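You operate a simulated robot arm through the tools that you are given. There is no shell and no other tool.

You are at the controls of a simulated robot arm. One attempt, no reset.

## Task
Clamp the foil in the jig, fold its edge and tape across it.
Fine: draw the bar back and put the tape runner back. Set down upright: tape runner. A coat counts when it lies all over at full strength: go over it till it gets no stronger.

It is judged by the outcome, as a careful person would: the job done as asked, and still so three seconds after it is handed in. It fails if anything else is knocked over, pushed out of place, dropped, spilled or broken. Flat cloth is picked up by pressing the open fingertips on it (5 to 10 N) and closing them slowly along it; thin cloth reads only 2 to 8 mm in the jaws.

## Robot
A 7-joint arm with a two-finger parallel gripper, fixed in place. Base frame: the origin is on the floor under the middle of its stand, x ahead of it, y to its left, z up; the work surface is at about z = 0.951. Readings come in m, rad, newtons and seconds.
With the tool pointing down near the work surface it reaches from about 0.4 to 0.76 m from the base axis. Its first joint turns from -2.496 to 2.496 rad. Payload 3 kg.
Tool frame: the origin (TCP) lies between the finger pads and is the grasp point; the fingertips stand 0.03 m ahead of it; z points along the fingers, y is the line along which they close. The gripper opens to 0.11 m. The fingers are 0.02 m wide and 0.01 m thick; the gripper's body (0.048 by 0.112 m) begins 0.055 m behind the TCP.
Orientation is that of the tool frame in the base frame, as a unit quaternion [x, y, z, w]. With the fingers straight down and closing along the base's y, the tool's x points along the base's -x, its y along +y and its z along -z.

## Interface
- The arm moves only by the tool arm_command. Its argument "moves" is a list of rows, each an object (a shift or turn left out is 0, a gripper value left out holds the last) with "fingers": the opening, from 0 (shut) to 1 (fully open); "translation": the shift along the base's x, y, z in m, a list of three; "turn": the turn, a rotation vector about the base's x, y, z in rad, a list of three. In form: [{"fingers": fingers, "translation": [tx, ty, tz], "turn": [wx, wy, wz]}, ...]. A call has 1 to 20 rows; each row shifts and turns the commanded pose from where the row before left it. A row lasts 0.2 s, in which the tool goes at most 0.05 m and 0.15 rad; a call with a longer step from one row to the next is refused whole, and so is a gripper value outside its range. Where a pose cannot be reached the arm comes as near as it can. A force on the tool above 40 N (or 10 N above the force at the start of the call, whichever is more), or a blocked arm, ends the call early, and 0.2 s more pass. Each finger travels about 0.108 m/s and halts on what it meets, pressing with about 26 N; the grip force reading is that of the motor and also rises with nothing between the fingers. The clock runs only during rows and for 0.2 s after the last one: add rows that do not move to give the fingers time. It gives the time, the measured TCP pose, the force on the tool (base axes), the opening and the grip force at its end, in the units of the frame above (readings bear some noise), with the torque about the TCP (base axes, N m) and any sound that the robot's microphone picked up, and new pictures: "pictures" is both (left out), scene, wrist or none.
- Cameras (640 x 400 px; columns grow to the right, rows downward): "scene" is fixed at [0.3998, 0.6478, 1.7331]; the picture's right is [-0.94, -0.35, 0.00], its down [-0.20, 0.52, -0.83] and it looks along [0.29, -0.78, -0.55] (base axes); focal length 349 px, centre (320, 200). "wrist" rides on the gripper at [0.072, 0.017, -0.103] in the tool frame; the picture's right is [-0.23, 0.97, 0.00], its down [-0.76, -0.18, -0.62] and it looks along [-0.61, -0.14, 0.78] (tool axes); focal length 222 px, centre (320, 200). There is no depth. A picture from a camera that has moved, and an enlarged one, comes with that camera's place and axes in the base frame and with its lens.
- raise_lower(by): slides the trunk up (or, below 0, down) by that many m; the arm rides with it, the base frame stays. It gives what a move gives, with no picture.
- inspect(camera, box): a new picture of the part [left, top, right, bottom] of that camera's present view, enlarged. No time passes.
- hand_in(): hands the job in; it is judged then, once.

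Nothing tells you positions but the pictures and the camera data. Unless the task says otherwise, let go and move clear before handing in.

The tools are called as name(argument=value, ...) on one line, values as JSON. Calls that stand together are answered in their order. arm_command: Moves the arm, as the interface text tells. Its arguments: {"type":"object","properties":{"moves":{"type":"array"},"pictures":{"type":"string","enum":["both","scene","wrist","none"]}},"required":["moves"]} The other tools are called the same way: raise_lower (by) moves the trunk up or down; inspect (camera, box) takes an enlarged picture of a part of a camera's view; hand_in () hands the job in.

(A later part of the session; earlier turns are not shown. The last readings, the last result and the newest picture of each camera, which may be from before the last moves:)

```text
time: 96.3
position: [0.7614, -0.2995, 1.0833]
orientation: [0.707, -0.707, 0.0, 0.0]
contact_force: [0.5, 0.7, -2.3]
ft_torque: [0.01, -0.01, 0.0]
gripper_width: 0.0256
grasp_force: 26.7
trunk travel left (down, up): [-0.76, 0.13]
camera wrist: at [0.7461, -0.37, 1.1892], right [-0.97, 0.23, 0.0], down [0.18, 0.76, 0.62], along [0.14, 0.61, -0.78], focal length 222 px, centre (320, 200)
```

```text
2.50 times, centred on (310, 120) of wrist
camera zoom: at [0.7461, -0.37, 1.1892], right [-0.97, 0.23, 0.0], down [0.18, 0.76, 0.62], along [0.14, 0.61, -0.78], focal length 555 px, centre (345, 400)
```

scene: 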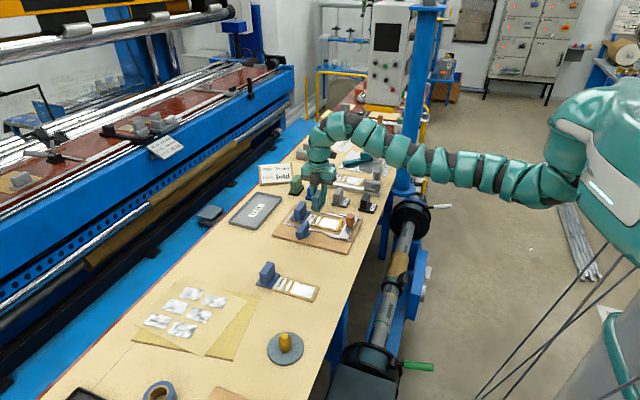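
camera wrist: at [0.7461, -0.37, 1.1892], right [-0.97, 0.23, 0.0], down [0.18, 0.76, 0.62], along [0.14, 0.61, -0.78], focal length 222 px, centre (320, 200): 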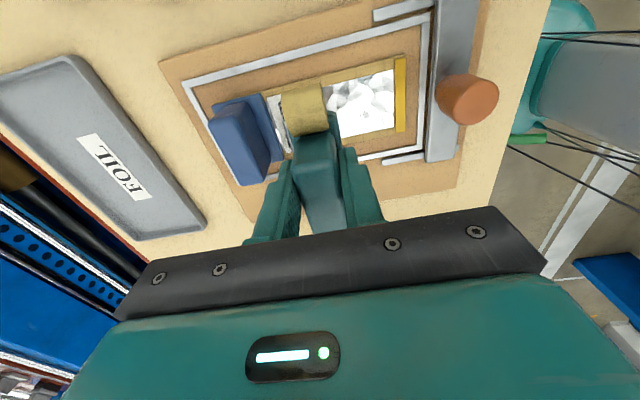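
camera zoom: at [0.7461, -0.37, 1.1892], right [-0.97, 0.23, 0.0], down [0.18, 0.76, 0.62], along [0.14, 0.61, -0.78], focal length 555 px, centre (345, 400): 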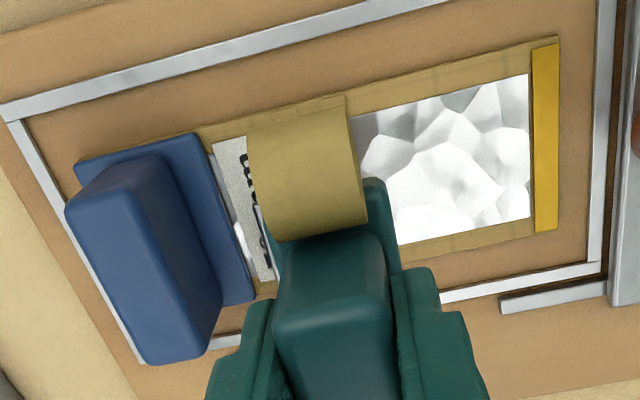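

In the scene view the sole's +x edge would slightly overlap the clamp arm, so I'll shift 4 mm toward -x, then descend partway and recheck.

arm_command(moves=[{"translation": [-0.004, 0.001, -0.012]}, {"translation": [0, 0, -0.012]}, {"translation": [0, 0, -0.01]}, {"translation": [0, 0, -0.006]}, {}], pictures="both")

inspect(camera="scene", box=[295, 195, 343, 235])

inspect(camera="wrist", box=[200, 40, 420, 200])

```text
time: 97.5
position: [0.7566, -0.2979, 1.0435]
orientation: [0.708, -0.707, 0.0, 0.001]
contact_force: [0.5, 0.5, -1.2]
ft_torque: [0.0, 0.02, 0.02]
gripper_width: 0.0256
grasp_force: 26.3
trunk travel left (down, up): [-0.76, 0.13]
camera wrist: at [0.7418, -0.3696, 1.1482], right [-0.97, 0.23, 0.0], down [0.18, 0.76, 0.62], along [0.14, 0.61, -0.78], focal length 222 px, centre (320, 200)
```

scene: 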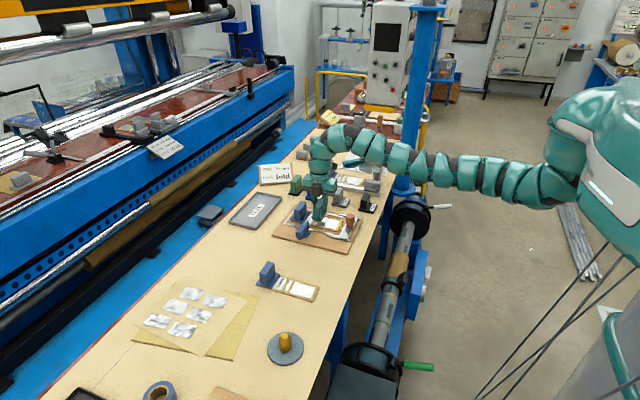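
wrist: 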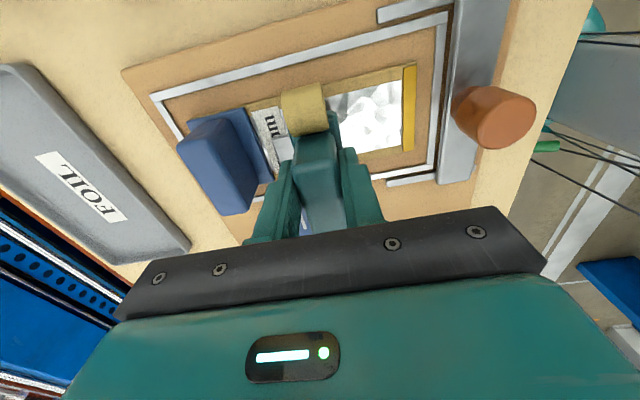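

```text
10.00 times, centred on (319, 215) of scene
camera zoom: at [0.3998, 0.6478, 1.7331], right [-0.94, -0.35, 0.0], down [-0.2, 0.52, -0.83], along [0.29, -0.78, -0.55], focal length 3489 px, centre (330, 50)
```

zoom: 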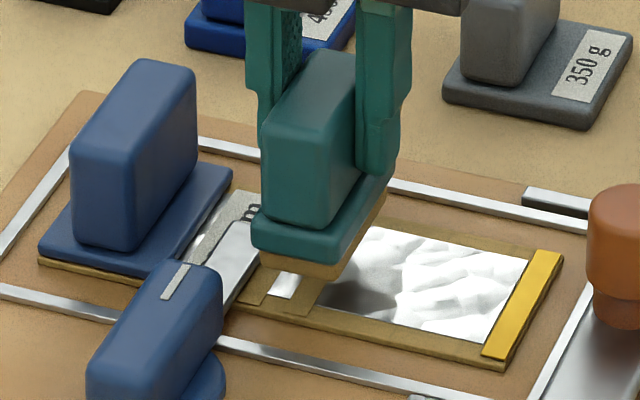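

```text
2.50 times, centred on (310, 120) of wrist
camera zoom: at [0.7418, -0.3696, 1.1482], right [-0.97, 0.23, 0.0], down [0.18, 0.76, 0.62], along [0.14, 0.61, -0.78], focal length 555 px, centre (345, 400)
```

zoom: 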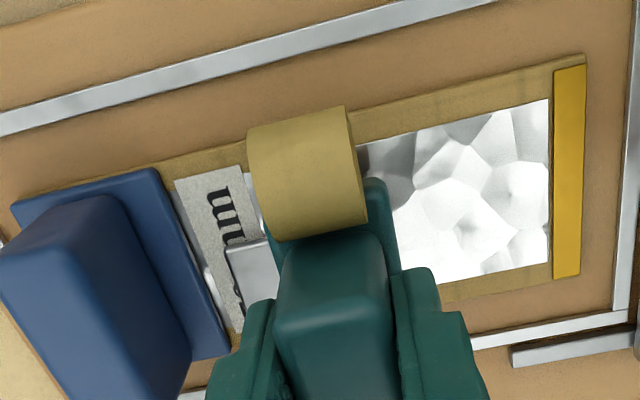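

The sole sits just over the lane. I'll shift +3 mm in x for full lane cover, still clear of the clamp arm, and lower to light contact.

arm_command(moves=[{"translation": [0.003, 0, -0.004]}, {"translation": [0, 0, -0.004]}, {"translation": [0, 0, -0.003]}, {"translation": [0, 0, -0.001]}, {"translation": [0, 0, -0.001]}, {}], pictures="none")

arm_command(moves=[{"translation": [0, 0, -0.001]}, {"translation": [0, 0, -0.001]}, {}], pictures="none")

```text
time: 99.0
position: [0.7598, -0.2985, 1.0292]
orientation: [0.708, -0.706, 0.0, 0.0]
contact_force: [-0.1, -0.3, -0.7]
ft_torque: [-0.04, 0.0, 0.02]
gripper_width: 0.0255
grasp_force: 26.0
trunk travel left (down, up): [-0.76, 0.13]
```

```text
time: 99.8
position: [0.7614, -0.2979, 1.0277]
orientation: [0.708, -0.706, 0.0, -0.001]
contact_force: [0.2, -0.2, -1.3]
ft_torque: [0.05, -0.02, -0.01]
gripper_width: 0.0255
grasp_force: 26.3
trunk travel left (down, up): [-0.76, 0.13]
```

arm_command(moves=[{"translation": [0, 0, -0.0008]}, {}], pictures="none")

arm_command(moves=[{"translation": [0, 0, -0.0008]}, {}], pictures="none")

```text
time: 100.3
position: [0.7614, -0.2979, 1.0273]
orientation: [0.708, -0.707, 0.0, 0.0]
contact_force: [0.9, 0.5, -2.5]
ft_torque: [0.0, -0.01, -0.01]
gripper_width: 0.0258
grasp_force: 25.8
trunk travel left (down, up): [-0.76, 0.13]
```

```text
time: 101.0
position: [0.7623, -0.2976, 1.0269]
orientation: [0.707, -0.707, -0.001, 0.0]
contact_force: [0.0, 0.5, -0.6]
ft_torque: [-0.01, -0.03, 0.0]
gripper_width: 0.0256
grasp_force: 25.6
trunk travel left (down, up): [-0.76, 0.13]
```

arm_command(moves=[{"translation": [0, 0, -0.0008]}, {}], pictures="none")

arm_command(moves=[{"translation": [0, 0, -0.0008]}, {}], pictures="scene")

inspect(camera="scene", box=[295, 195, 343, 235])

```text
time: 101.5
position: [0.7617, -0.2981, 1.0279]
orientation: [0.708, -0.707, 0.0, 0.0]
contact_force: [0.6, -0.8, -1.5]
ft_torque: [-0.01, 0.0, 0.01]
gripper_width: 0.0258
grasp_force: 26.3
trunk travel left (down, up): [-0.76, 0.13]
```

```text
time: 102.2
position: [0.7617, -0.2969, 1.0264]
orientation: [0.708, -0.706, 0.0, 0.0]
contact_force: [0.4, 0.4, 4.0]
ft_torque: [0.07, 0.0, 0.0]
gripper_width: 0.0257
grasp_force: 26.0
trunk travel left (down, up): [-0.76, 0.13]
```

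scene: 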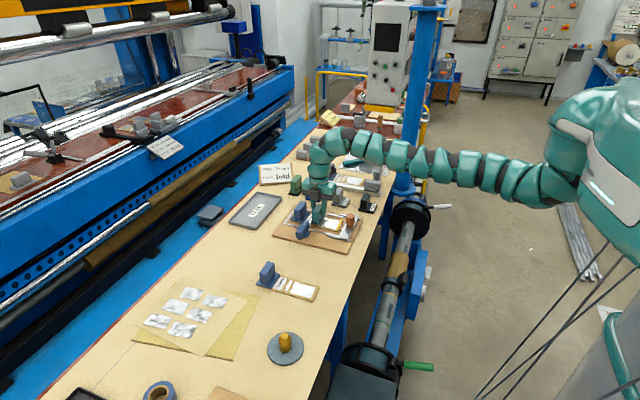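

```text
10.00 times, centred on (319, 215) of scene
camera zoom: at [0.3998, 0.6478, 1.7331], right [-0.94, -0.35, 0.0], down [-0.2, 0.52, -0.83], along [0.29, -0.78, -0.55], focal length 3489 px, centre (330, 50)
```

zoom: 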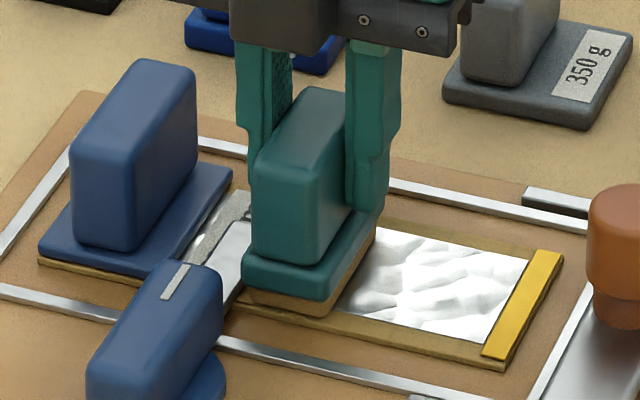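

Light contact is made, with the sole flat over the lane and clear of the clamp. Now some gentle strokes across.

arm_command(moves=[{"translation": [0, 0.003, -0.0004]}, {"translation": [0, 0.003, 0]}, {"translation": [0, 0.002, 0]}, {"translation": [0, -0.004, 0]}, {"translation": [0, -0.004, 0]}, {"translation": [0, -0.004, 0]}, {"translation": [0, -0.004, 0]}, {"translation": [0, 0.004, 0]}, {"translation": [0, 0.004, 0]}, {}], pictures="none")

arm_command(moves=[{"translation": [0, 0, 0.004]}, {"translation": [0, 0, 0.01]}, {"translation": [0, 0, 0.015]}, {"translation": [0, 0, 0.015]}, {"translation": [0, 0, 0.01]}, {}], pictures="both")

inspect(camera="scene", box=[295, 195, 343, 235])

```text
time: 104.3
position: [0.7608, -0.298, 1.0255]
orientation: [0.707, -0.707, -0.001, -0.001]
contact_force: [-1.6, -2.4, 13.4]
ft_torque: [-0.15, 0.05, -0.02]
gripper_width: 0.0257
grasp_force: 26.4
trunk travel left (down, up): [-0.76, 0.13]
```

```text
time: 105.8
position: [0.7611, -0.2976, 1.0795]
orientation: [0.708, -0.706, 0.0, 0.0]
contact_force: [0.0, -0.4, -1.6]
ft_torque: [0.03, 0.02, 0.01]
gripper_width: 0.0254
grasp_force: 26.7
trunk travel left (down, up): [-0.76, 0.13]
camera wrist: at [0.745, -0.3691, 1.184], right [-0.97, 0.23, 0.0], down [0.18, 0.76, 0.62], along [0.14, 0.61, -0.78], focal length 222 px, centre (320, 200)
```

scene: 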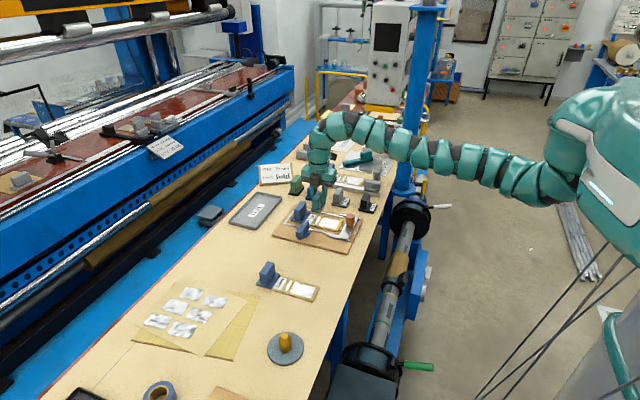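
wrist: 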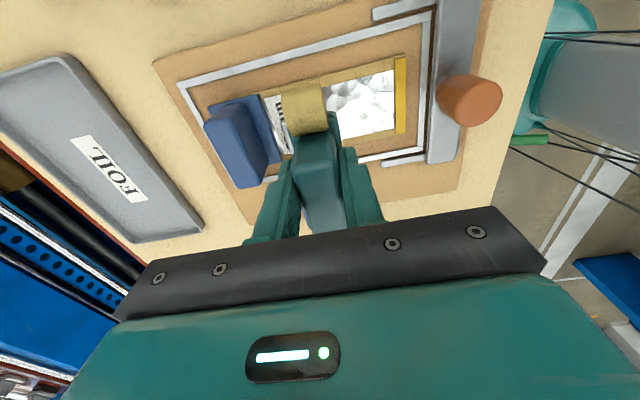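

```text
10.00 times, centred on (319, 215) of scene
camera zoom: at [0.3998, 0.6478, 1.7331], right [-0.94, -0.35, 0.0], down [-0.2, 0.52, -0.83], along [0.29, -0.78, -0.55], focal length 3489 px, centre (330, 50)
```

zoom: 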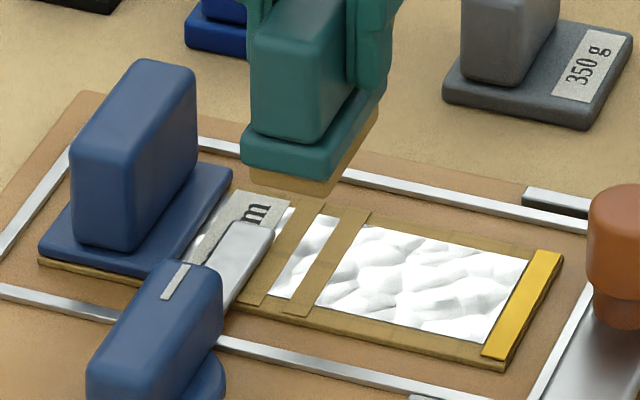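

There's no visible change here either, so I'll compare the surfaces again at high zoom for any faint deposit.

inspect(camera="scene", box=[300, 205, 335, 230])

inspect(camera="scene", box=[330, 212, 360, 235])

inspect(camera="scene", box=[305, 180, 345, 215])

inspect(camera="wrist", box=[240, 40, 420, 180])

```text
16.00 times, centred on (318, 218) of scene
camera zoom: at [0.3998, 0.6478, 1.7331], right [-0.94, -0.35, 0.0], down [-0.2, 0.52, -0.83], along [0.29, -0.78, -0.55], focal length 5582 px, centre (360, -80)
```

zoom: 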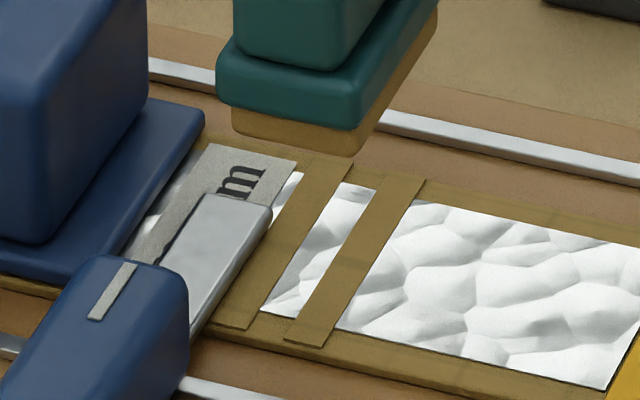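

```text
16.00 times, centred on (345, 224) of scene
camera zoom: at [0.3998, 0.6478, 1.7331], right [-0.94, -0.35, 0.0], down [-0.2, 0.52, -0.83], along [0.29, -0.78, -0.55], focal length 5582 px, centre (-80, -176)
```

zoom: 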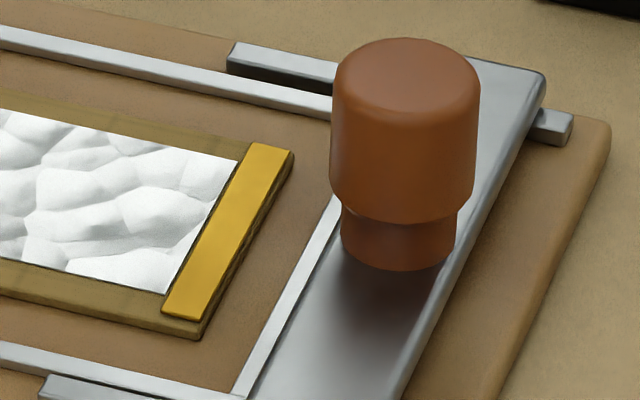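

```text
11.43 times, centred on (325, 198) of scene
camera zoom: at [0.3998, 0.6478, 1.7331], right [-0.94, -0.35, 0.0], down [-0.2, 0.52, -0.83], along [0.29, -0.78, -0.55], focal length 3987 px, centre (263, 229)
```

zoom: 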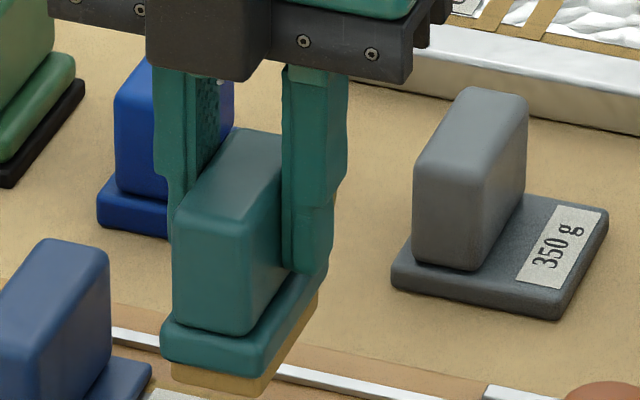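

```text
2.86 times, centred on (330, 110) of wrist
camera zoom: at [0.745, -0.3691, 1.184], right [-0.97, 0.23, 0.0], down [0.18, 0.76, 0.62], along [0.14, 0.61, -0.78], focal length 635 px, centre (291, 457)
```

zoom: 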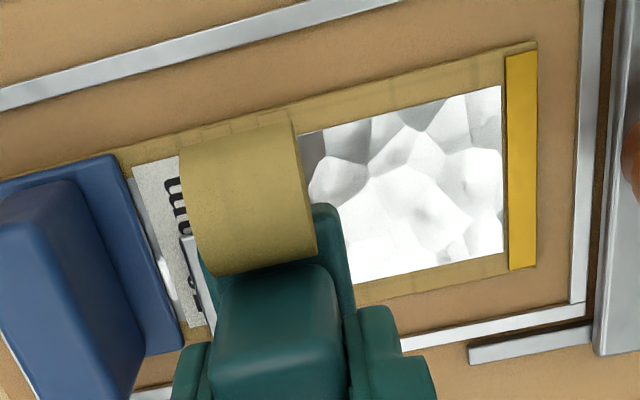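

Neither the strip nor the lane took tape, and the middle of the foil hasn't been tried. It's free of obstacles, so I'll test a longer stroke across it at x ≈ 0.727.

arm_command(moves=[{"translation": [-0.012, 0, 0]}, {"translation": [-0.012, 0, -0.01]}, {"translation": [-0.01, 0, -0.015]}, {"translation": [0, 0, -0.015]}, {"translation": [0, 0, -0.009]}, {}], pictures="scene")

inspect(camera="scene", box=[300, 195, 360, 245])

```text
time: 107.2
position: [0.7274, -0.2985, 1.0299]
orientation: [0.708, -0.706, 0.001, 0.001]
contact_force: [0.6, -0.3, -1.5]
ft_torque: [0.02, -0.04, -0.01]
gripper_width: 0.0258
grasp_force: 25.4
trunk travel left (down, up): [-0.76, 0.13]
```

scene: 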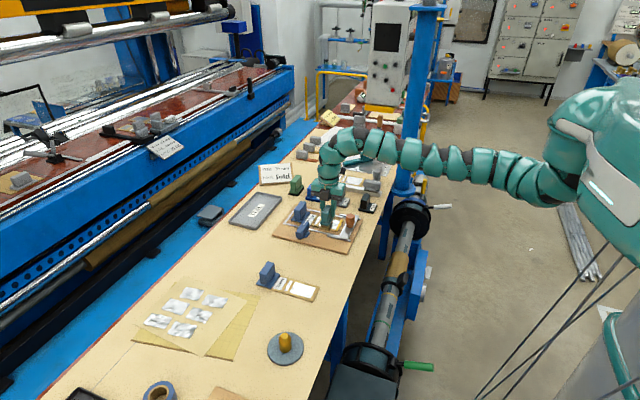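

```text
8.00 times, centred on (330, 220) of scene
camera zoom: at [0.3998, 0.6478, 1.7331], right [-0.94, -0.35, 0.0], down [-0.2, 0.52, -0.83], along [0.29, -0.78, -0.55], focal length 2791 px, centre (240, 40)
```

zoom: 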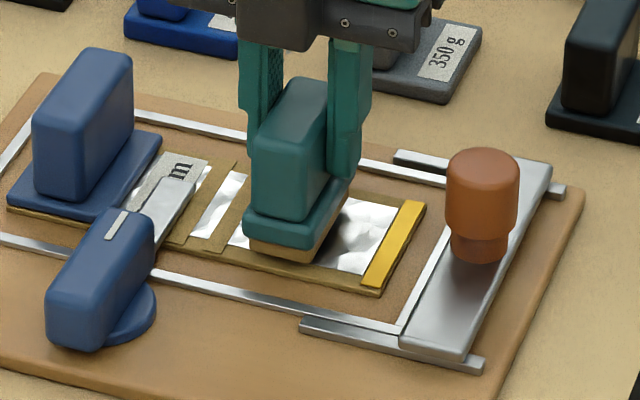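

arm_command(moves=[{"translation": [0, 0, -0.001]}, {"translation": [0, 0, -0.001]}, {"translation": [0, 0, -0.001]}, {}], pictures="none")

arm_command(moves=[{"translation": [0, 0, -0.001]}, {}], pictures="none")

```text
time: 108.2
position: [0.7266, -0.2974, 1.0266]
orientation: [0.708, -0.706, 0.0, 0.0]
contact_force: [0.6, 0.5, -1.4]
ft_torque: [-0.02, -0.01, 0.0]
gripper_width: 0.0257
grasp_force: 26.3
trunk travel left (down, up): [-0.76, 0.13]
```

```text
time: 108.8
position: [0.727, -0.298, 1.0247]
orientation: [0.707, -0.707, 0.0, 0.0]
contact_force: [0.0, -0.6, 0.6]
ft_torque: [0.0, -0.02, 0.01]
gripper_width: 0.0256
grasp_force: 25.8
trunk travel left (down, up): [-0.76, 0.13]
```

arm_command(moves=[{"translation": [0, 0, -0.0006]}, {"translation": [0, 0.004, 0]}, {"translation": [0, 0.004, 0]}, {"translation": [0, 0.004, 0]}, {"translation": [0, -0.004, 0]}, {"translation": [0, -0.004, 0]}, {"translation": [0, -0.004, 0]}, {"translation": [0, -0.004, 0]}, {"translation": [0, -0.004, 0]}, {"translation": [0, -0.004, 0]}, {}], pictures="none")

arm_command(moves=[{"translation": [0, 0, 0.004]}, {"translation": [0, 0, 0.01]}, {"translation": [0, 0, 0.015]}, {"translation": [0, 0, 0.015]}, {"translation": [0, 0, 0.01]}, {}], pictures="both")

inspect(camera="scene", box=[300, 195, 360, 245])

```text
time: 111.2
position: [0.7265, -0.31, 1.0262]
orientation: [0.708, -0.706, -0.001, 0.0]
contact_force: [0.6, 1.6, 4.1]
ft_torque: [0.16, -0.02, -0.01]
gripper_width: 0.0257
grasp_force: 25.1
trunk travel left (down, up): [-0.76, 0.13]
```

```text
time: 112.5
position: [0.7272, -0.3108, 1.0797]
orientation: [0.708, -0.706, 0.0, 0.0]
contact_force: [0.1, 0.5, -1.3]
ft_torque: [0.03, 0.01, 0.04]
gripper_width: 0.0256
grasp_force: 25.6
trunk travel left (down, up): [-0.76, 0.13]
camera wrist: at [0.711, -0.3815, 1.1846], right [-0.97, 0.23, 0.0], down [0.18, 0.76, 0.62], along [0.14, 0.61, -0.78], focal length 222 px, centre (320, 200)
```

scene: 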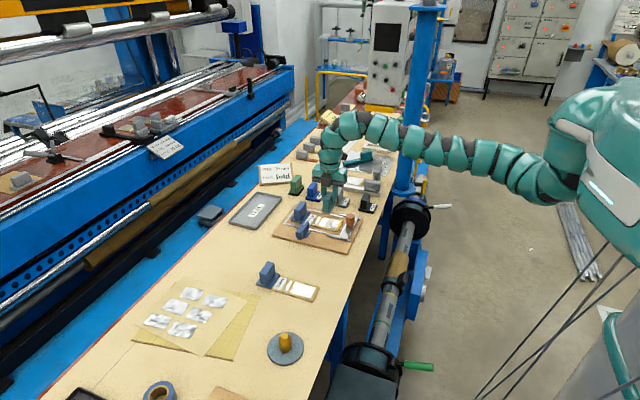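
wrist: 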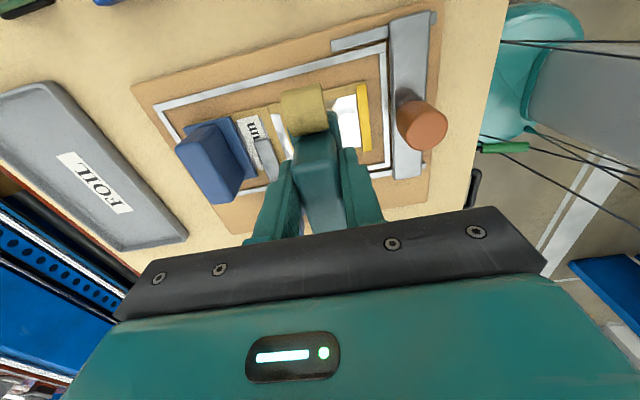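

```text
8.00 times, centred on (330, 220) of scene
camera zoom: at [0.3998, 0.6478, 1.7331], right [-0.94, -0.35, 0.0], down [-0.2, 0.52, -0.83], along [0.29, -0.78, -0.55], focal length 2791 px, centre (240, 40)
```

zoom: 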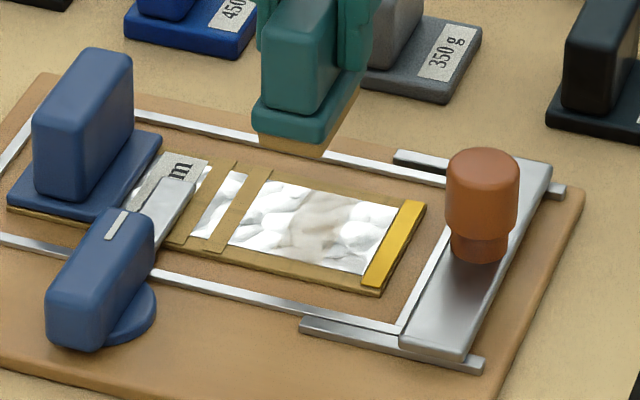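

A faint tan band of tape has appeared across the middle of the foil, so the tape goes there. Zooming in to see its exact area.

inspect(camera="scene", box=[322, 210, 355, 235])

inspect(camera="wrist", box=[240, 70, 390, 180])

```text
16.00 times, centred on (338, 222) of scene
camera zoom: at [0.3998, 0.6478, 1.7331], right [-0.94, -0.35, 0.0], down [-0.2, 0.52, -0.83], along [0.29, -0.78, -0.55], focal length 5582 px, centre (24, -160)
```

zoom: 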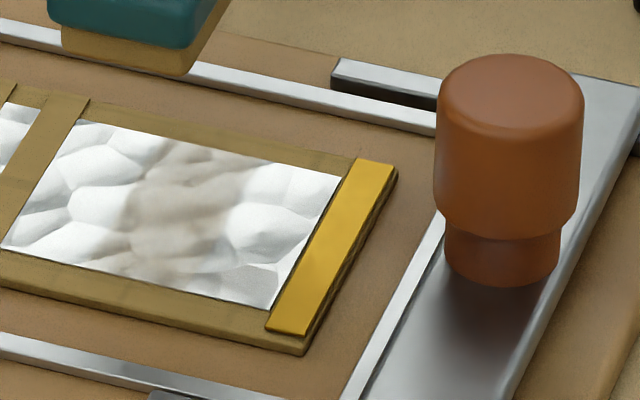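

```text
3.64 times, centred on (315, 125) of wrist
camera zoom: at [0.711, -0.3815, 1.1846], right [-0.97, 0.23, 0.0], down [0.18, 0.76, 0.62], along [0.14, 0.61, -0.78], focal length 808 px, centre (338, 473)
```

zoom: 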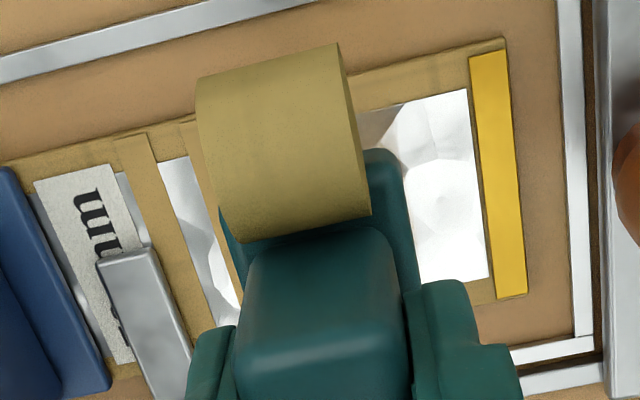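

The tape band is building across the foil's middle (centre x ≈ 0.724). I'll go over it again with repeated strokes at light pressure.

arm_command(moves=[{"translation": [-0.002, 0.006, -0.015]}, {"translation": [0, 0.006, -0.015]}, {"translation": [0, 0, -0.015]}, {"translation": [0, 0, -0.006]}, {"translation": [0, 0, -0.002]}, {}], pictures="none")

arm_command(moves=[{"translation": [0, 0, -0.001]}, {"translation": [0, 0, -0.0008]}, {}], pictures="none")

```text
time: 114.0
position: [0.7243, -0.2975, 1.0262]
orientation: [0.708, -0.707, -0.001, 0.0]
contact_force: [0.8, -0.4, -0.8]
ft_torque: [-0.01, -0.01, 0.05]
gripper_width: 0.0254
grasp_force: 26.2
trunk travel left (down, up): [-0.76, 0.13]
```

```text
time: 114.8
position: [0.7254, -0.2987, 1.0248]
orientation: [0.708, -0.706, 0.001, -0.001]
contact_force: [3.3, -0.2, 10.6]
ft_torque: [0.07, -0.1, -0.01]
gripper_width: 0.0256
grasp_force: 25.8
trunk travel left (down, up): [-0.76, 0.13]
```

arm_command(moves=[{"translation": [0, 0.004, 0.0004]}, {"translation": [0, 0.004, 0]}, {"translation": [0, 0.004, 0]}, {"translation": [0, 0.003, 0]}, {"translation": [0, -0.005, 0]}, {"translation": [0, -0.005, 0]}, {"translation": [0, -0.005, 0]}, {"translation": [0, -0.005, 0]}, {"translation": [0, -0.005, 0]}, {"translation": [0, -0.005, 0]}, {"translation": [0, 0.005, 0]}, {"translation": [0, 0.005, 0]}, {"translation": [0, 0.005, 0]}, {"translation": [0, 0.005, 0]}, {"translation": [0, 0.005, 0]}, {"translation": [0, 0.005, 0]}, {"translation": [0, -0.005, 0]}, {"translation": [0, -0.005, 0]}, {"translation": [0, -0.005, 0]}, {}], pictures="none")

arm_command(moves=[{"translation": [0, 0, 0.004]}, {"translation": [0, 0, 0.01]}, {"translation": [0, 0, 0.015]}, {"translation": [0, 0, 0.015]}, {"translation": [0, -0.01, 0.01]}, {}], pictures="scene")

inspect(camera="scene", box=[322, 210, 355, 235])

```text
time: 119.0
position: [0.7249, -0.2974, 1.0257]
orientation: [0.707, -0.707, 0.0, -0.001]
contact_force: [-0.6, 4.0, 7.6]
ft_torque: [0.22, 0.0, 0.0]
gripper_width: 0.0255
grasp_force: 25.7
trunk travel left (down, up): [-0.76, 0.13]
```

```text
time: 120.3
position: [0.7248, -0.3086, 1.0787]
orientation: [0.708, -0.706, 0.0, 0.001]
contact_force: [-0.6, -0.2, -1.5]
ft_torque: [-0.02, -0.01, -0.01]
gripper_width: 0.0259
grasp_force: 26.1
trunk travel left (down, up): [-0.76, 0.13]
```

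scene: 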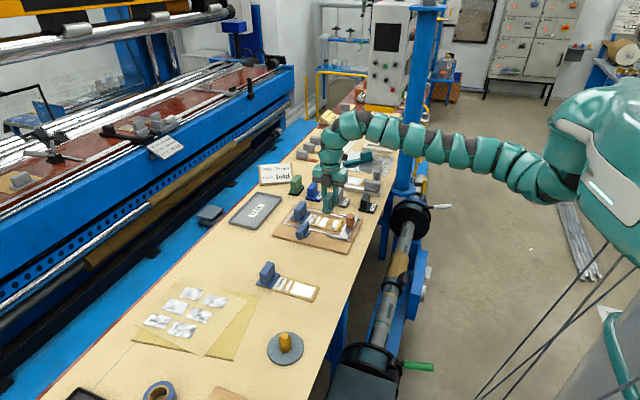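

```text
16.00 times, centred on (338, 222) of scene
camera zoom: at [0.3998, 0.6478, 1.7331], right [-0.94, -0.35, 0.0], down [-0.2, 0.52, -0.83], along [0.29, -0.78, -0.55], focal length 5582 px, centre (24, -160)
```

zoom: 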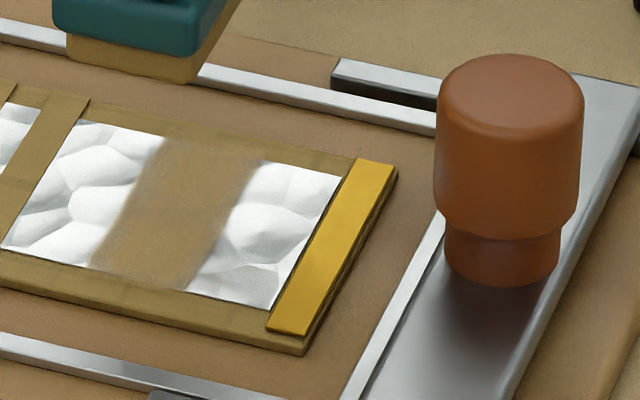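

A clear tape band now spans the foil. I'll inspect its ends and strength closely before more passes.

inspect(camera="scene", box=[322, 213, 344, 229])

```text
16.00 times, centred on (333, 221) of scene
camera zoom: at [0.3998, 0.6478, 1.7331], right [-0.94, -0.35, 0.0], down [-0.2, 0.52, -0.83], along [0.29, -0.78, -0.55], focal length 5582 px, centre (112, -136)
```

zoom: 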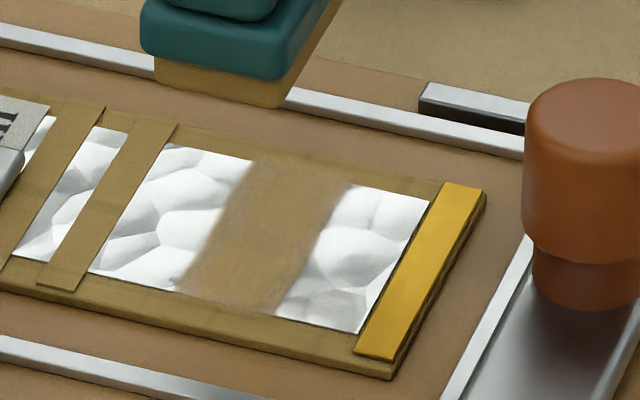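

arm_command(moves=[{"translation": [0.004, 0.005, -0.015]}, {"translation": [0, 0.006, -0.015]}, {"translation": [0, 0, -0.015]}, {"translation": [0, 0, -0.006]}, {"translation": [0, 0, -0.002]}, {}], pictures="none")

arm_command(moves=[{"translation": [0, 0, -0.001]}, {}], pictures="none")

```text
time: 121.8
position: [0.7294, -0.2977, 1.0253]
orientation: [0.708, -0.706, 0.0, 0.0]
contact_force: [0.5, 0.1, -0.2]
ft_torque: [-0.03, -0.03, -0.02]
gripper_width: 0.0259
grasp_force: 25.9
trunk travel left (down, up): [-0.76, 0.13]
```

```text
time: 122.3
position: [0.7285, -0.2971, 1.026]
orientation: [0.708, -0.706, 0.001, 0.0]
contact_force: [1.8, -0.9, 7.4]
ft_torque: [0.03, -0.08, -0.01]
gripper_width: 0.0254
grasp_force: 26.6
trunk travel left (down, up): [-0.76, 0.13]
```

arm_command(moves=[{"translation": [0, 0.005, 0]}, {"translation": [0, 0.005, 0]}, {"translation": [0, 0.005, 0]}, {"translation": [0, -0.005, 0]}, {"translation": [0, -0.005, 0]}, {"translation": [0, -0.005, 0]}, {"translation": [0, -0.005, 0]}, {"translation": [0, -0.005, 0]}, {"translation": [0, -0.005, 0]}, {"translation": [0, 0.005, 0]}, {"translation": [0, 0.005, 0]}, {"translation": [0, 0.005, 0]}, {"translation": [0, 0.005, 0]}, {"translation": [0, 0.005, 0]}, {"translation": [0, 0.005, 0]}, {"translation": [0, -0.005, 0]}, {"translation": [0, -0.005, 0]}, {"translation": [0, -0.005, 0]}, {}], pictures="none")

arm_command(moves=[{"translation": [0, 0, 0.004]}, {"translation": [0, 0, 0.01]}, {"translation": [0, 0, 0.015]}, {"translation": [0, 0, 0.015]}, {"translation": [0, -0.015, 0.01]}, {}], pictures="scene")

inspect(camera="scene", box=[322, 213, 344, 229])

```text
time: 126.3
position: [0.7293, -0.2964, 1.0266]
orientation: [0.707, -0.707, 0.0, 0.001]
contact_force: [0.0, 3.2, 7.6]
ft_torque: [0.19, 0.0, 0.01]
gripper_width: 0.0256
grasp_force: 25.9
trunk travel left (down, up): [-0.76, 0.13]
```

```text
time: 127.8
position: [0.7285, -0.3117, 1.0795]
orientation: [0.708, -0.706, 0.0, 0.0]
contact_force: [0.2, 1.2, -1.6]
ft_torque: [-0.02, -0.02, -0.03]
gripper_width: 0.0257
grasp_force: 26.7
trunk travel left (down, up): [-0.76, 0.13]
```

scene: 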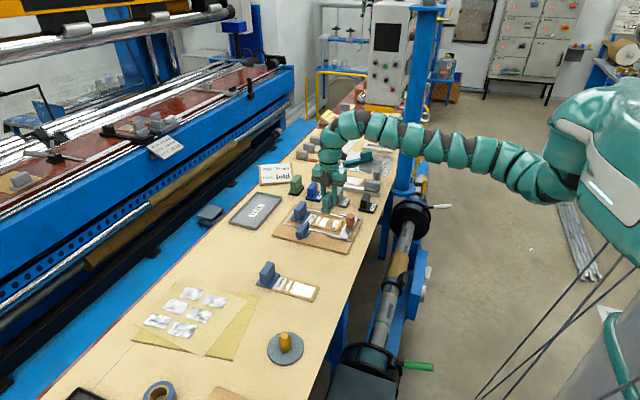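

```text
16.00 times, centred on (333, 221) of scene
camera zoom: at [0.3998, 0.6478, 1.7331], right [-0.94, -0.35, 0.0], down [-0.2, 0.52, -0.83], along [0.29, -0.78, -0.55], focal length 5582 px, centre (112, -136)
```

zoom: 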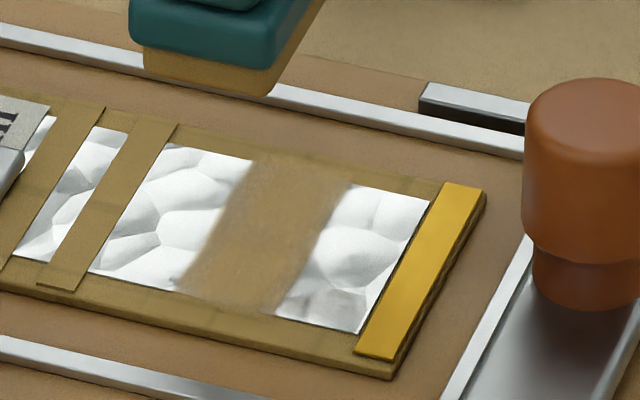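

The band's outline stayed the same, so it's a fixed target area and is simply getting stronger. I'll make another pass offset the other way, with slightly longer strokes.

arm_command(moves=[{"translation": [-0.007, 0.007, -0.015]}, {"translation": [0, 0.008, -0.015]}, {"translation": [0, 0, -0.015]}, {"translation": [0, 0, -0.006]}, {"translation": [0, 0, -0.002]}, {}], pictures="none")

arm_command(moves=[{"translation": [0, 0, -0.001]}, {}], pictures="none")

```text
time: 129.2
position: [0.7217, -0.2974, 1.0264]
orientation: [0.707, -0.707, 0.0, 0.0]
contact_force: [-0.4, -1.0, 0.4]
ft_torque: [-0.01, 0.0, 0.01]
gripper_width: 0.0254
grasp_force: 25.9
trunk travel left (down, up): [-0.76, 0.13]
```

```text
time: 129.8
position: [0.7218, -0.2983, 1.0247]
orientation: [0.707, -0.707, 0.001, -0.001]
contact_force: [0.0, -0.1, 6.0]
ft_torque: [-0.02, -0.01, 0.02]
gripper_width: 0.0257
grasp_force: 25.6
trunk travel left (down, up): [-0.76, 0.13]
```

arm_command(moves=[{"translation": [0, 0.006, 0]}, {"translation": [0, 0.006, 0]}, {"translation": [0, 0.005, 0]}, {"translation": [0, -0.005, 0]}, {"translation": [0, -0.006, 0]}, {"translation": [0, -0.006, 0]}, {"translation": [0, -0.006, 0]}, {"translation": [0, -0.006, 0]}, {"translation": [0, -0.005, 0]}, {"translation": [0, 0.005, 0]}, {"translation": [0, 0.006, 0]}, {"translation": [0, 0.006, 0]}, {"translation": [0, 0.006, 0]}, {"translation": [0, 0.006, 0]}, {"translation": [0, 0.005, 0]}, {"translation": [0, -0.006, 0]}, {"translation": [0, -0.006, 0]}, {"translation": [0, -0.005, 0]}, {}], pictures="none")

arm_command(moves=[{"translation": [0.003, 0.005, 0]}, {"translation": [0, 0.006, 0]}, {"translation": [0, 0.006, 0]}, {"translation": [0, -0.006, 0]}, {"translation": [0, -0.006, 0]}, {"translation": [0, -0.006, 0]}, {"translation": [0, -0.006, 0]}, {"translation": [0, -0.006, 0]}, {"translation": [0, -0.004, 0]}, {"translation": [0, 0.006, 0]}, {"translation": [0, 0.006, 0]}, {"translation": [0, 0.005, 0]}, {"translation": [0, 0, 0.004]}, {"translation": [0, 0, 0.01]}, {"translation": [0, 0, 0.015]}, {"translation": [0, 0, 0.015]}, {"translation": [0, -0.015, 0.01]}, {}], pictures="both")

inspect(camera="scene", box=[322, 213, 344, 229])

```text
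time: 133.8
position: [0.7208, -0.2962, 1.0255]
orientation: [0.708, -0.707, -0.001, -0.001]
contact_force: [-0.3, 3.5, 8.7]
ft_torque: [0.25, -0.02, 0.01]
gripper_width: 0.0255
grasp_force: 25.5
trunk travel left (down, up): [-0.76, 0.13]
```

```text
time: 137.6
position: [0.726, -0.31, 1.0789]
orientation: [0.707, -0.707, 0.0, 0.0]
contact_force: [-0.1, 0.1, -1.6]
ft_torque: [0.0, 0.0, 0.05]
gripper_width: 0.0257
grasp_force: 25.9
trunk travel left (down, up): [-0.76, 0.13]
camera wrist: at [0.7095, -0.3826, 1.1846], right [-0.97, 0.23, 0.0], down [0.18, 0.76, 0.62], along [0.14, 0.61, -0.78], focal length 222 px, centre (320, 200)
```

scene: 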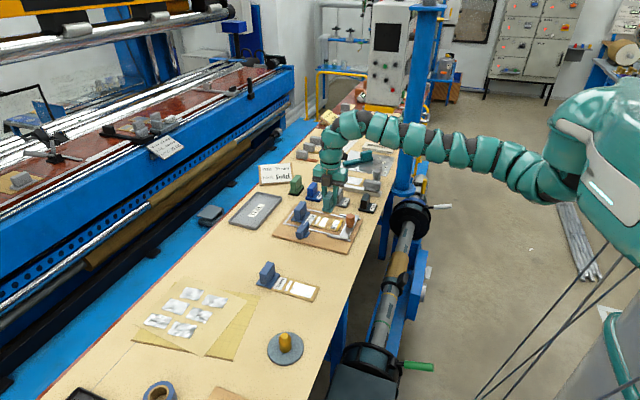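
wrist: 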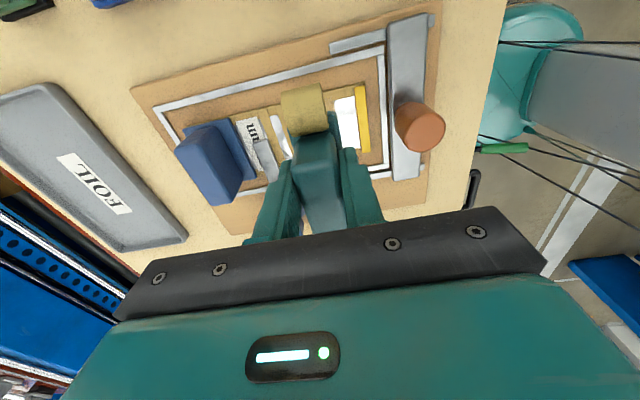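

```text
16.00 times, centred on (333, 221) of scene
camera zoom: at [0.3998, 0.6478, 1.7331], right [-0.94, -0.35, 0.0], down [-0.2, 0.52, -0.83], along [0.29, -0.78, -0.55], focal length 5582 px, centre (112, -136)
```

zoom: 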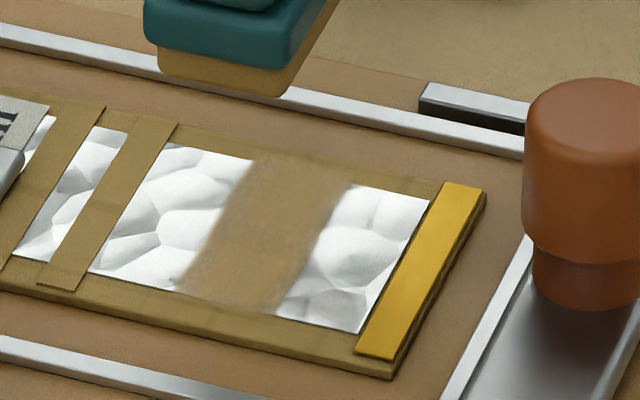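

The band looks even and no longer changes. To check it from above, I'll move the runner aside.

arm_command(moves=[{"translation": [0.01, 0, 0.02]}, {"translation": [0.02, 0, 0.01]}, {"translation": [0.02, 0, 0.0]}, {}], pictures="wrist")

inspect(camera="wrist", box=[300, 50, 420, 150])

```text
time: 138.6
position: [0.7756, -0.3119, 1.1088]
orientation: [0.708, -0.706, 0.0, 0.0]
contact_force: [0.4, 0.7, -0.3]
ft_torque: [-0.01, -0.01, 0.04]
gripper_width: 0.0254
grasp_force: 26.0
trunk travel left (down, up): [-0.76, 0.13]
camera wrist: at [0.7592, -0.3826, 1.215], right [-0.97, 0.22, 0.0], down [0.18, 0.76, 0.62], along [0.14, 0.61, -0.78], focal length 222 px, centre (320, 200)
```

wrist: 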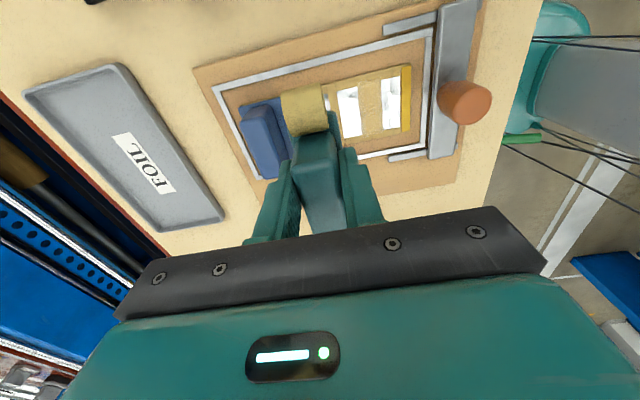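

```text
4.00 times, centred on (360, 100) of wrist
camera zoom: at [0.7592, -0.3826, 1.215], right [-0.97, 0.22, 0.0], down [0.18, 0.76, 0.62], along [0.14, 0.61, -0.78], focal length 888 px, centre (160, 600)
```

zoom: 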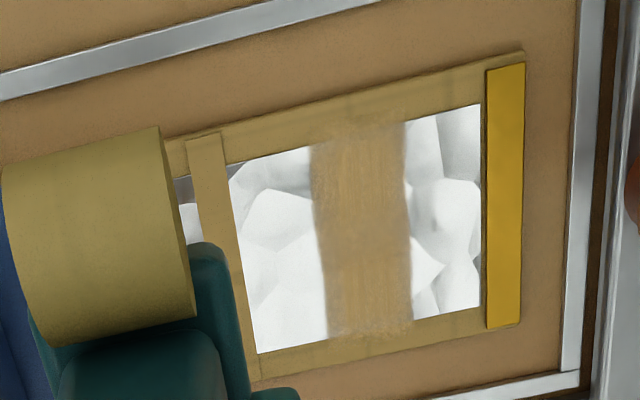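

The tape now lies evenly across the whole foil width. Time to take the runner back to its place near (0.735, -0.088), starting by raising the trunk for the right reach.

raise_lower(by=0.13)

arm_command(moves=[{"translation": [-0.01, 0.005, -0.02]}, {"translation": [-0.01, 0.005, -0.02]}, {"translation": [-0.01, 0.005, -0.02]}, {"translation": [-0.01, 0.005, -0.02]}, {"translation": [0, 0.0135, -0.002], "turn": [0, 0, -0.105]}, {"translation": [0, 0.0135, -0.002], "turn": [0, 0, -0.105]}, {"translation": [0, 0.0135, -0.002], "turn": [0, 0, -0.105]}, {"translation": [0, 0.0135, -0.002], "turn": [0, 0, -0.105]}, {"translation": [0, 0.0135, -0.002], "turn": [0, 0, -0.105]}, {"translation": [0, 0.0135, -0.002], "turn": [0, 0, -0.105]}, {"translation": [0, 0.0135, -0.002], "turn": [0, 0, -0.105]}, {"translation": [0, 0.0135, -0.002], "turn": [0, 0, -0.105]}, {"translation": [0, 0.0135, -0.002], "turn": [0, 0, -0.105]}, {"translation": [0, 0.0135, -0.002], "turn": [0, 0, -0.105]}, {"translation": [0, 0.0135, -0.002], "turn": [0, 0, -0.105]}, {"translation": [0, 0.0135, -0.002], "turn": [0, 0, -0.105]}, {"translation": [0, 0.0135, -0.002], "turn": [0, 0, -0.105]}, {"translation": [0, 0.0135, -0.002], "turn": [0, 0, -0.105]}, {"translation": [0, 0.0135, -0.002], "turn": [0, 0, -0.103]}, {}], pictures="both")

inspect(camera="scene", box=[270, 180, 350, 280])

```text
time: 140.1
position: [0.7742, -0.3122, 1.239]
orientation: [0.708, -0.706, 0.0, 0.0]
contact_force: [0.1, -0.8, -2.0]
ft_torque: [0.02, -0.01, -0.04]
gripper_width: 0.0256
grasp_force: 26.5
trunk travel left (down, up): [-0.89, 0.0]
```

```text
time: 144.3
position: [0.7341, -0.0903, 1.1302]
orientation: [0.002, 1.0, 0.0, -0.001]
contact_force: [0.4, 0.5, -1.1]
ft_torque: [0.01, 0.02, -0.01]
gripper_width: 0.0257
grasp_force: 25.9
trunk travel left (down, up): [-0.89, 0.0]
camera wrist: at [0.6634, -0.0716, 1.2354], right [0.23, 0.97, 0.0], down [0.76, -0.18, 0.62], along [0.61, -0.14, -0.78], focal length 222 px, centre (320, 200)
```

scene: 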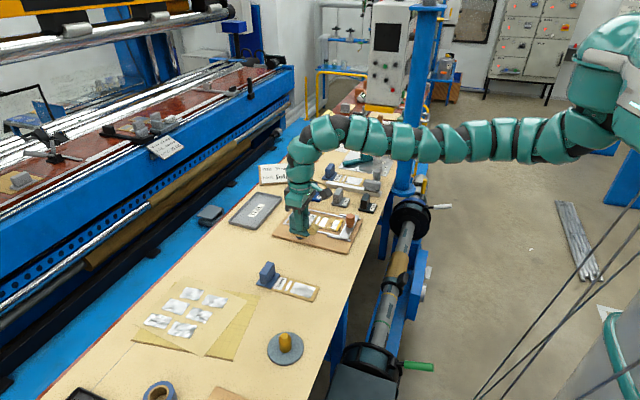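
wrist: 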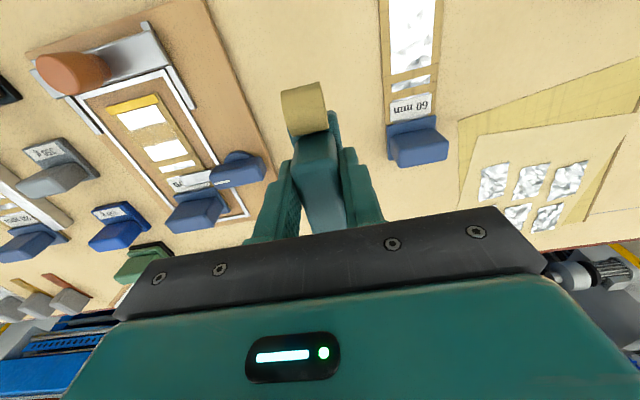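

```text
4.00 times, centred on (310, 230) of scene
camera zoom: at [0.3998, 0.6478, 1.7331], right [-0.94, -0.35, 0.0], down [-0.2, 0.52, -0.83], along [0.29, -0.78, -0.55], focal length 1396 px, centre (360, 80)
```

zoom: 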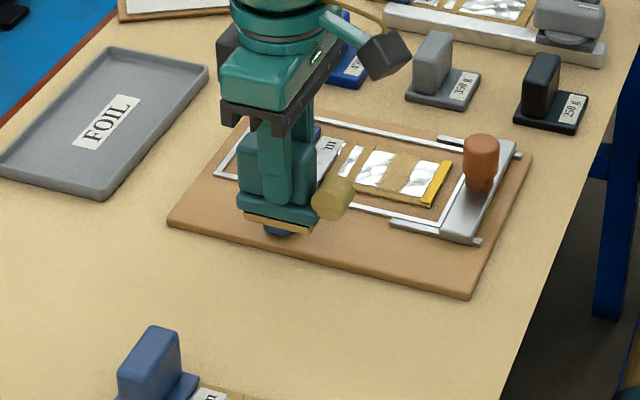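

Above home and level. I'll descend slowly to set it down.

arm_command(moves=[{"translation": [0.0005, 0.0015, -0.015]}, {"translation": [0, 0, -0.02]}, {"translation": [0, 0, -0.02]}, {"translation": [0, 0, -0.02]}, {"translation": [0, 0, -0.015]}, {"translation": [0, 0, -0.012]}, {"translation": [0, 0, -0.008]}, {"translation": [0, 0, -0.003]}, {}], pictures="none")

```text
time: 146.3
position: [0.7358, -0.0883, 1.0175]
orientation: [0.001, 1.0, 0.0, 0.0]
contact_force: [1.0, 0.2, -1.0]
ft_torque: [0.04, 0.02, -0.02]
gripper_width: 0.0258
grasp_force: 25.9
trunk travel left (down, up): [-0.89, 0.0]
```

arm_command(moves=[{"translation": [0, 0, -0.002]}, {"translation": [0, 0, -0.002]}, {}], pictures="none")

arm_command(moves=[{"translation": [0, 0, -0.001]}, {}], pictures="none")

```text
time: 147.1
position: [0.7355, -0.0882, 1.0123]
orientation: [0.001, 1.0, 0.0, -0.001]
contact_force: [0.4, -0.3, -1.0]
ft_torque: [0.0, 0.0, -0.01]
gripper_width: 0.0257
grasp_force: 26.2
trunk travel left (down, up): [-0.89, 0.0]
```

```text
time: 147.7
position: [0.7352, -0.0886, 1.0113]
orientation: [0.001, 1.0, 0.0, 0.0]
contact_force: [0.2, -0.5, 0.4]
ft_torque: [-0.03, -0.05, -0.04]
gripper_width: 0.0254
grasp_force: 26.5
trunk travel left (down, up): [-0.89, 0.0]
```

The sole has touched the bench. I'll open the fingers gently and rise straight up.

arm_command(moves=[{"translation": [0, 0, -0.0004]}, {"fingers": 0.27}, {"fingers": 0.35}, {"fingers": 0.45}, {"fingers": 0.5}, {}], pictures="none")

arm_command(moves=[{"translation": [0, 0, 0.01]}, {"translation": [0, 0, 0.02]}, {"translation": [0, 0, 0.03]}, {"translation": [0, 0, 0.03]}, {"translation": [0, 0, 0.03]}, {}], pictures="both")

inspect(camera="scene", box=[270, 190, 360, 280])

inspect(camera="wrist", box=[40, 20, 400, 220])

```text
time: 149.1
position: [0.7346, -0.0883, 1.0105]
orientation: [0.002, 1.0, 0.0, 0.0]
contact_force: [0.5, -0.2, -0.5]
ft_torque: [-0.03, 0.01, 0.0]
gripper_width: 0.055
grasp_force: 0.0
trunk travel left (down, up): [-0.89, 0.0]
```

```text
time: 150.5
position: [0.7352, -0.0877, 1.1317]
orientation: [0.001, 1.0, 0.0, 0.0]
contact_force: [0.0, 0.1, -0.1]
ft_torque: [0.03, 0.0, -0.03]
gripper_width: 0.055
grasp_force: 0.0
trunk travel left (down, up): [-0.89, 0.0]
camera wrist: at [0.6637, -0.0705, 1.2368], right [0.23, 0.97, 0.0], down [0.76, -0.18, 0.62], along [0.61, -0.14, -0.78], focal length 222 px, centre (320, 200)
```

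scene: 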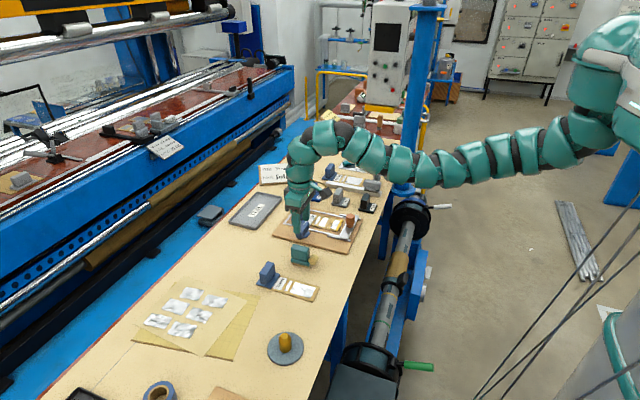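
wrist: 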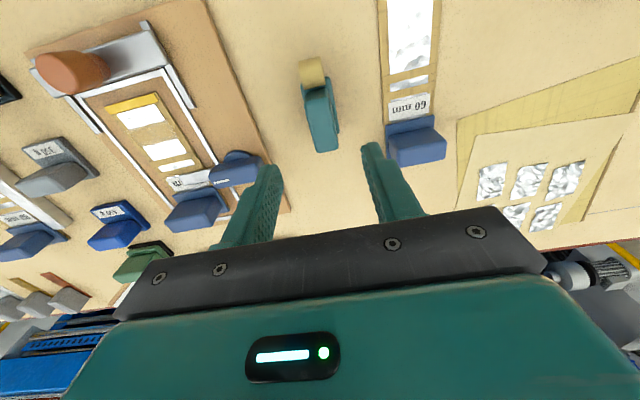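

```text
4.44 times, centred on (315, 235) of scene
camera zoom: at [0.3998, 0.6478, 1.7331], right [-0.94, -0.35, 0.0], down [-0.2, 0.52, -0.83], along [0.29, -0.78, -0.55], focal length 1550 px, centre (342, 44)
```

zoom: 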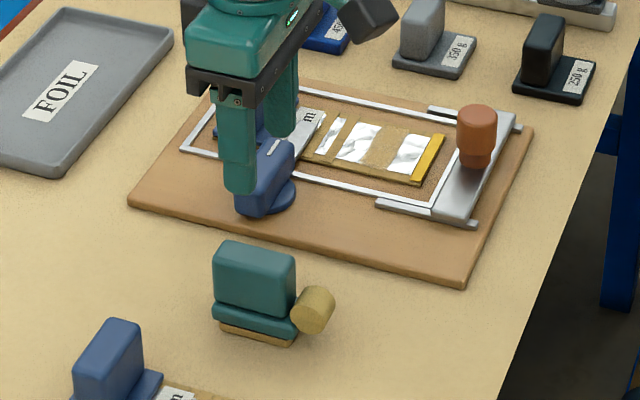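

```text
1.78 times, centred on (220, 120) of wrist
camera zoom: at [0.6637, -0.0705, 1.2368], right [0.23, 0.97, 0.0], down [0.76, -0.18, 0.62], along [0.61, -0.14, -0.78], focal length 395 px, centre (498, 342)
```

zoom: 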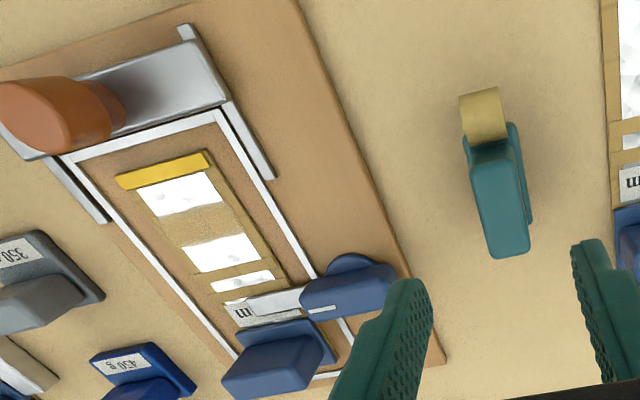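

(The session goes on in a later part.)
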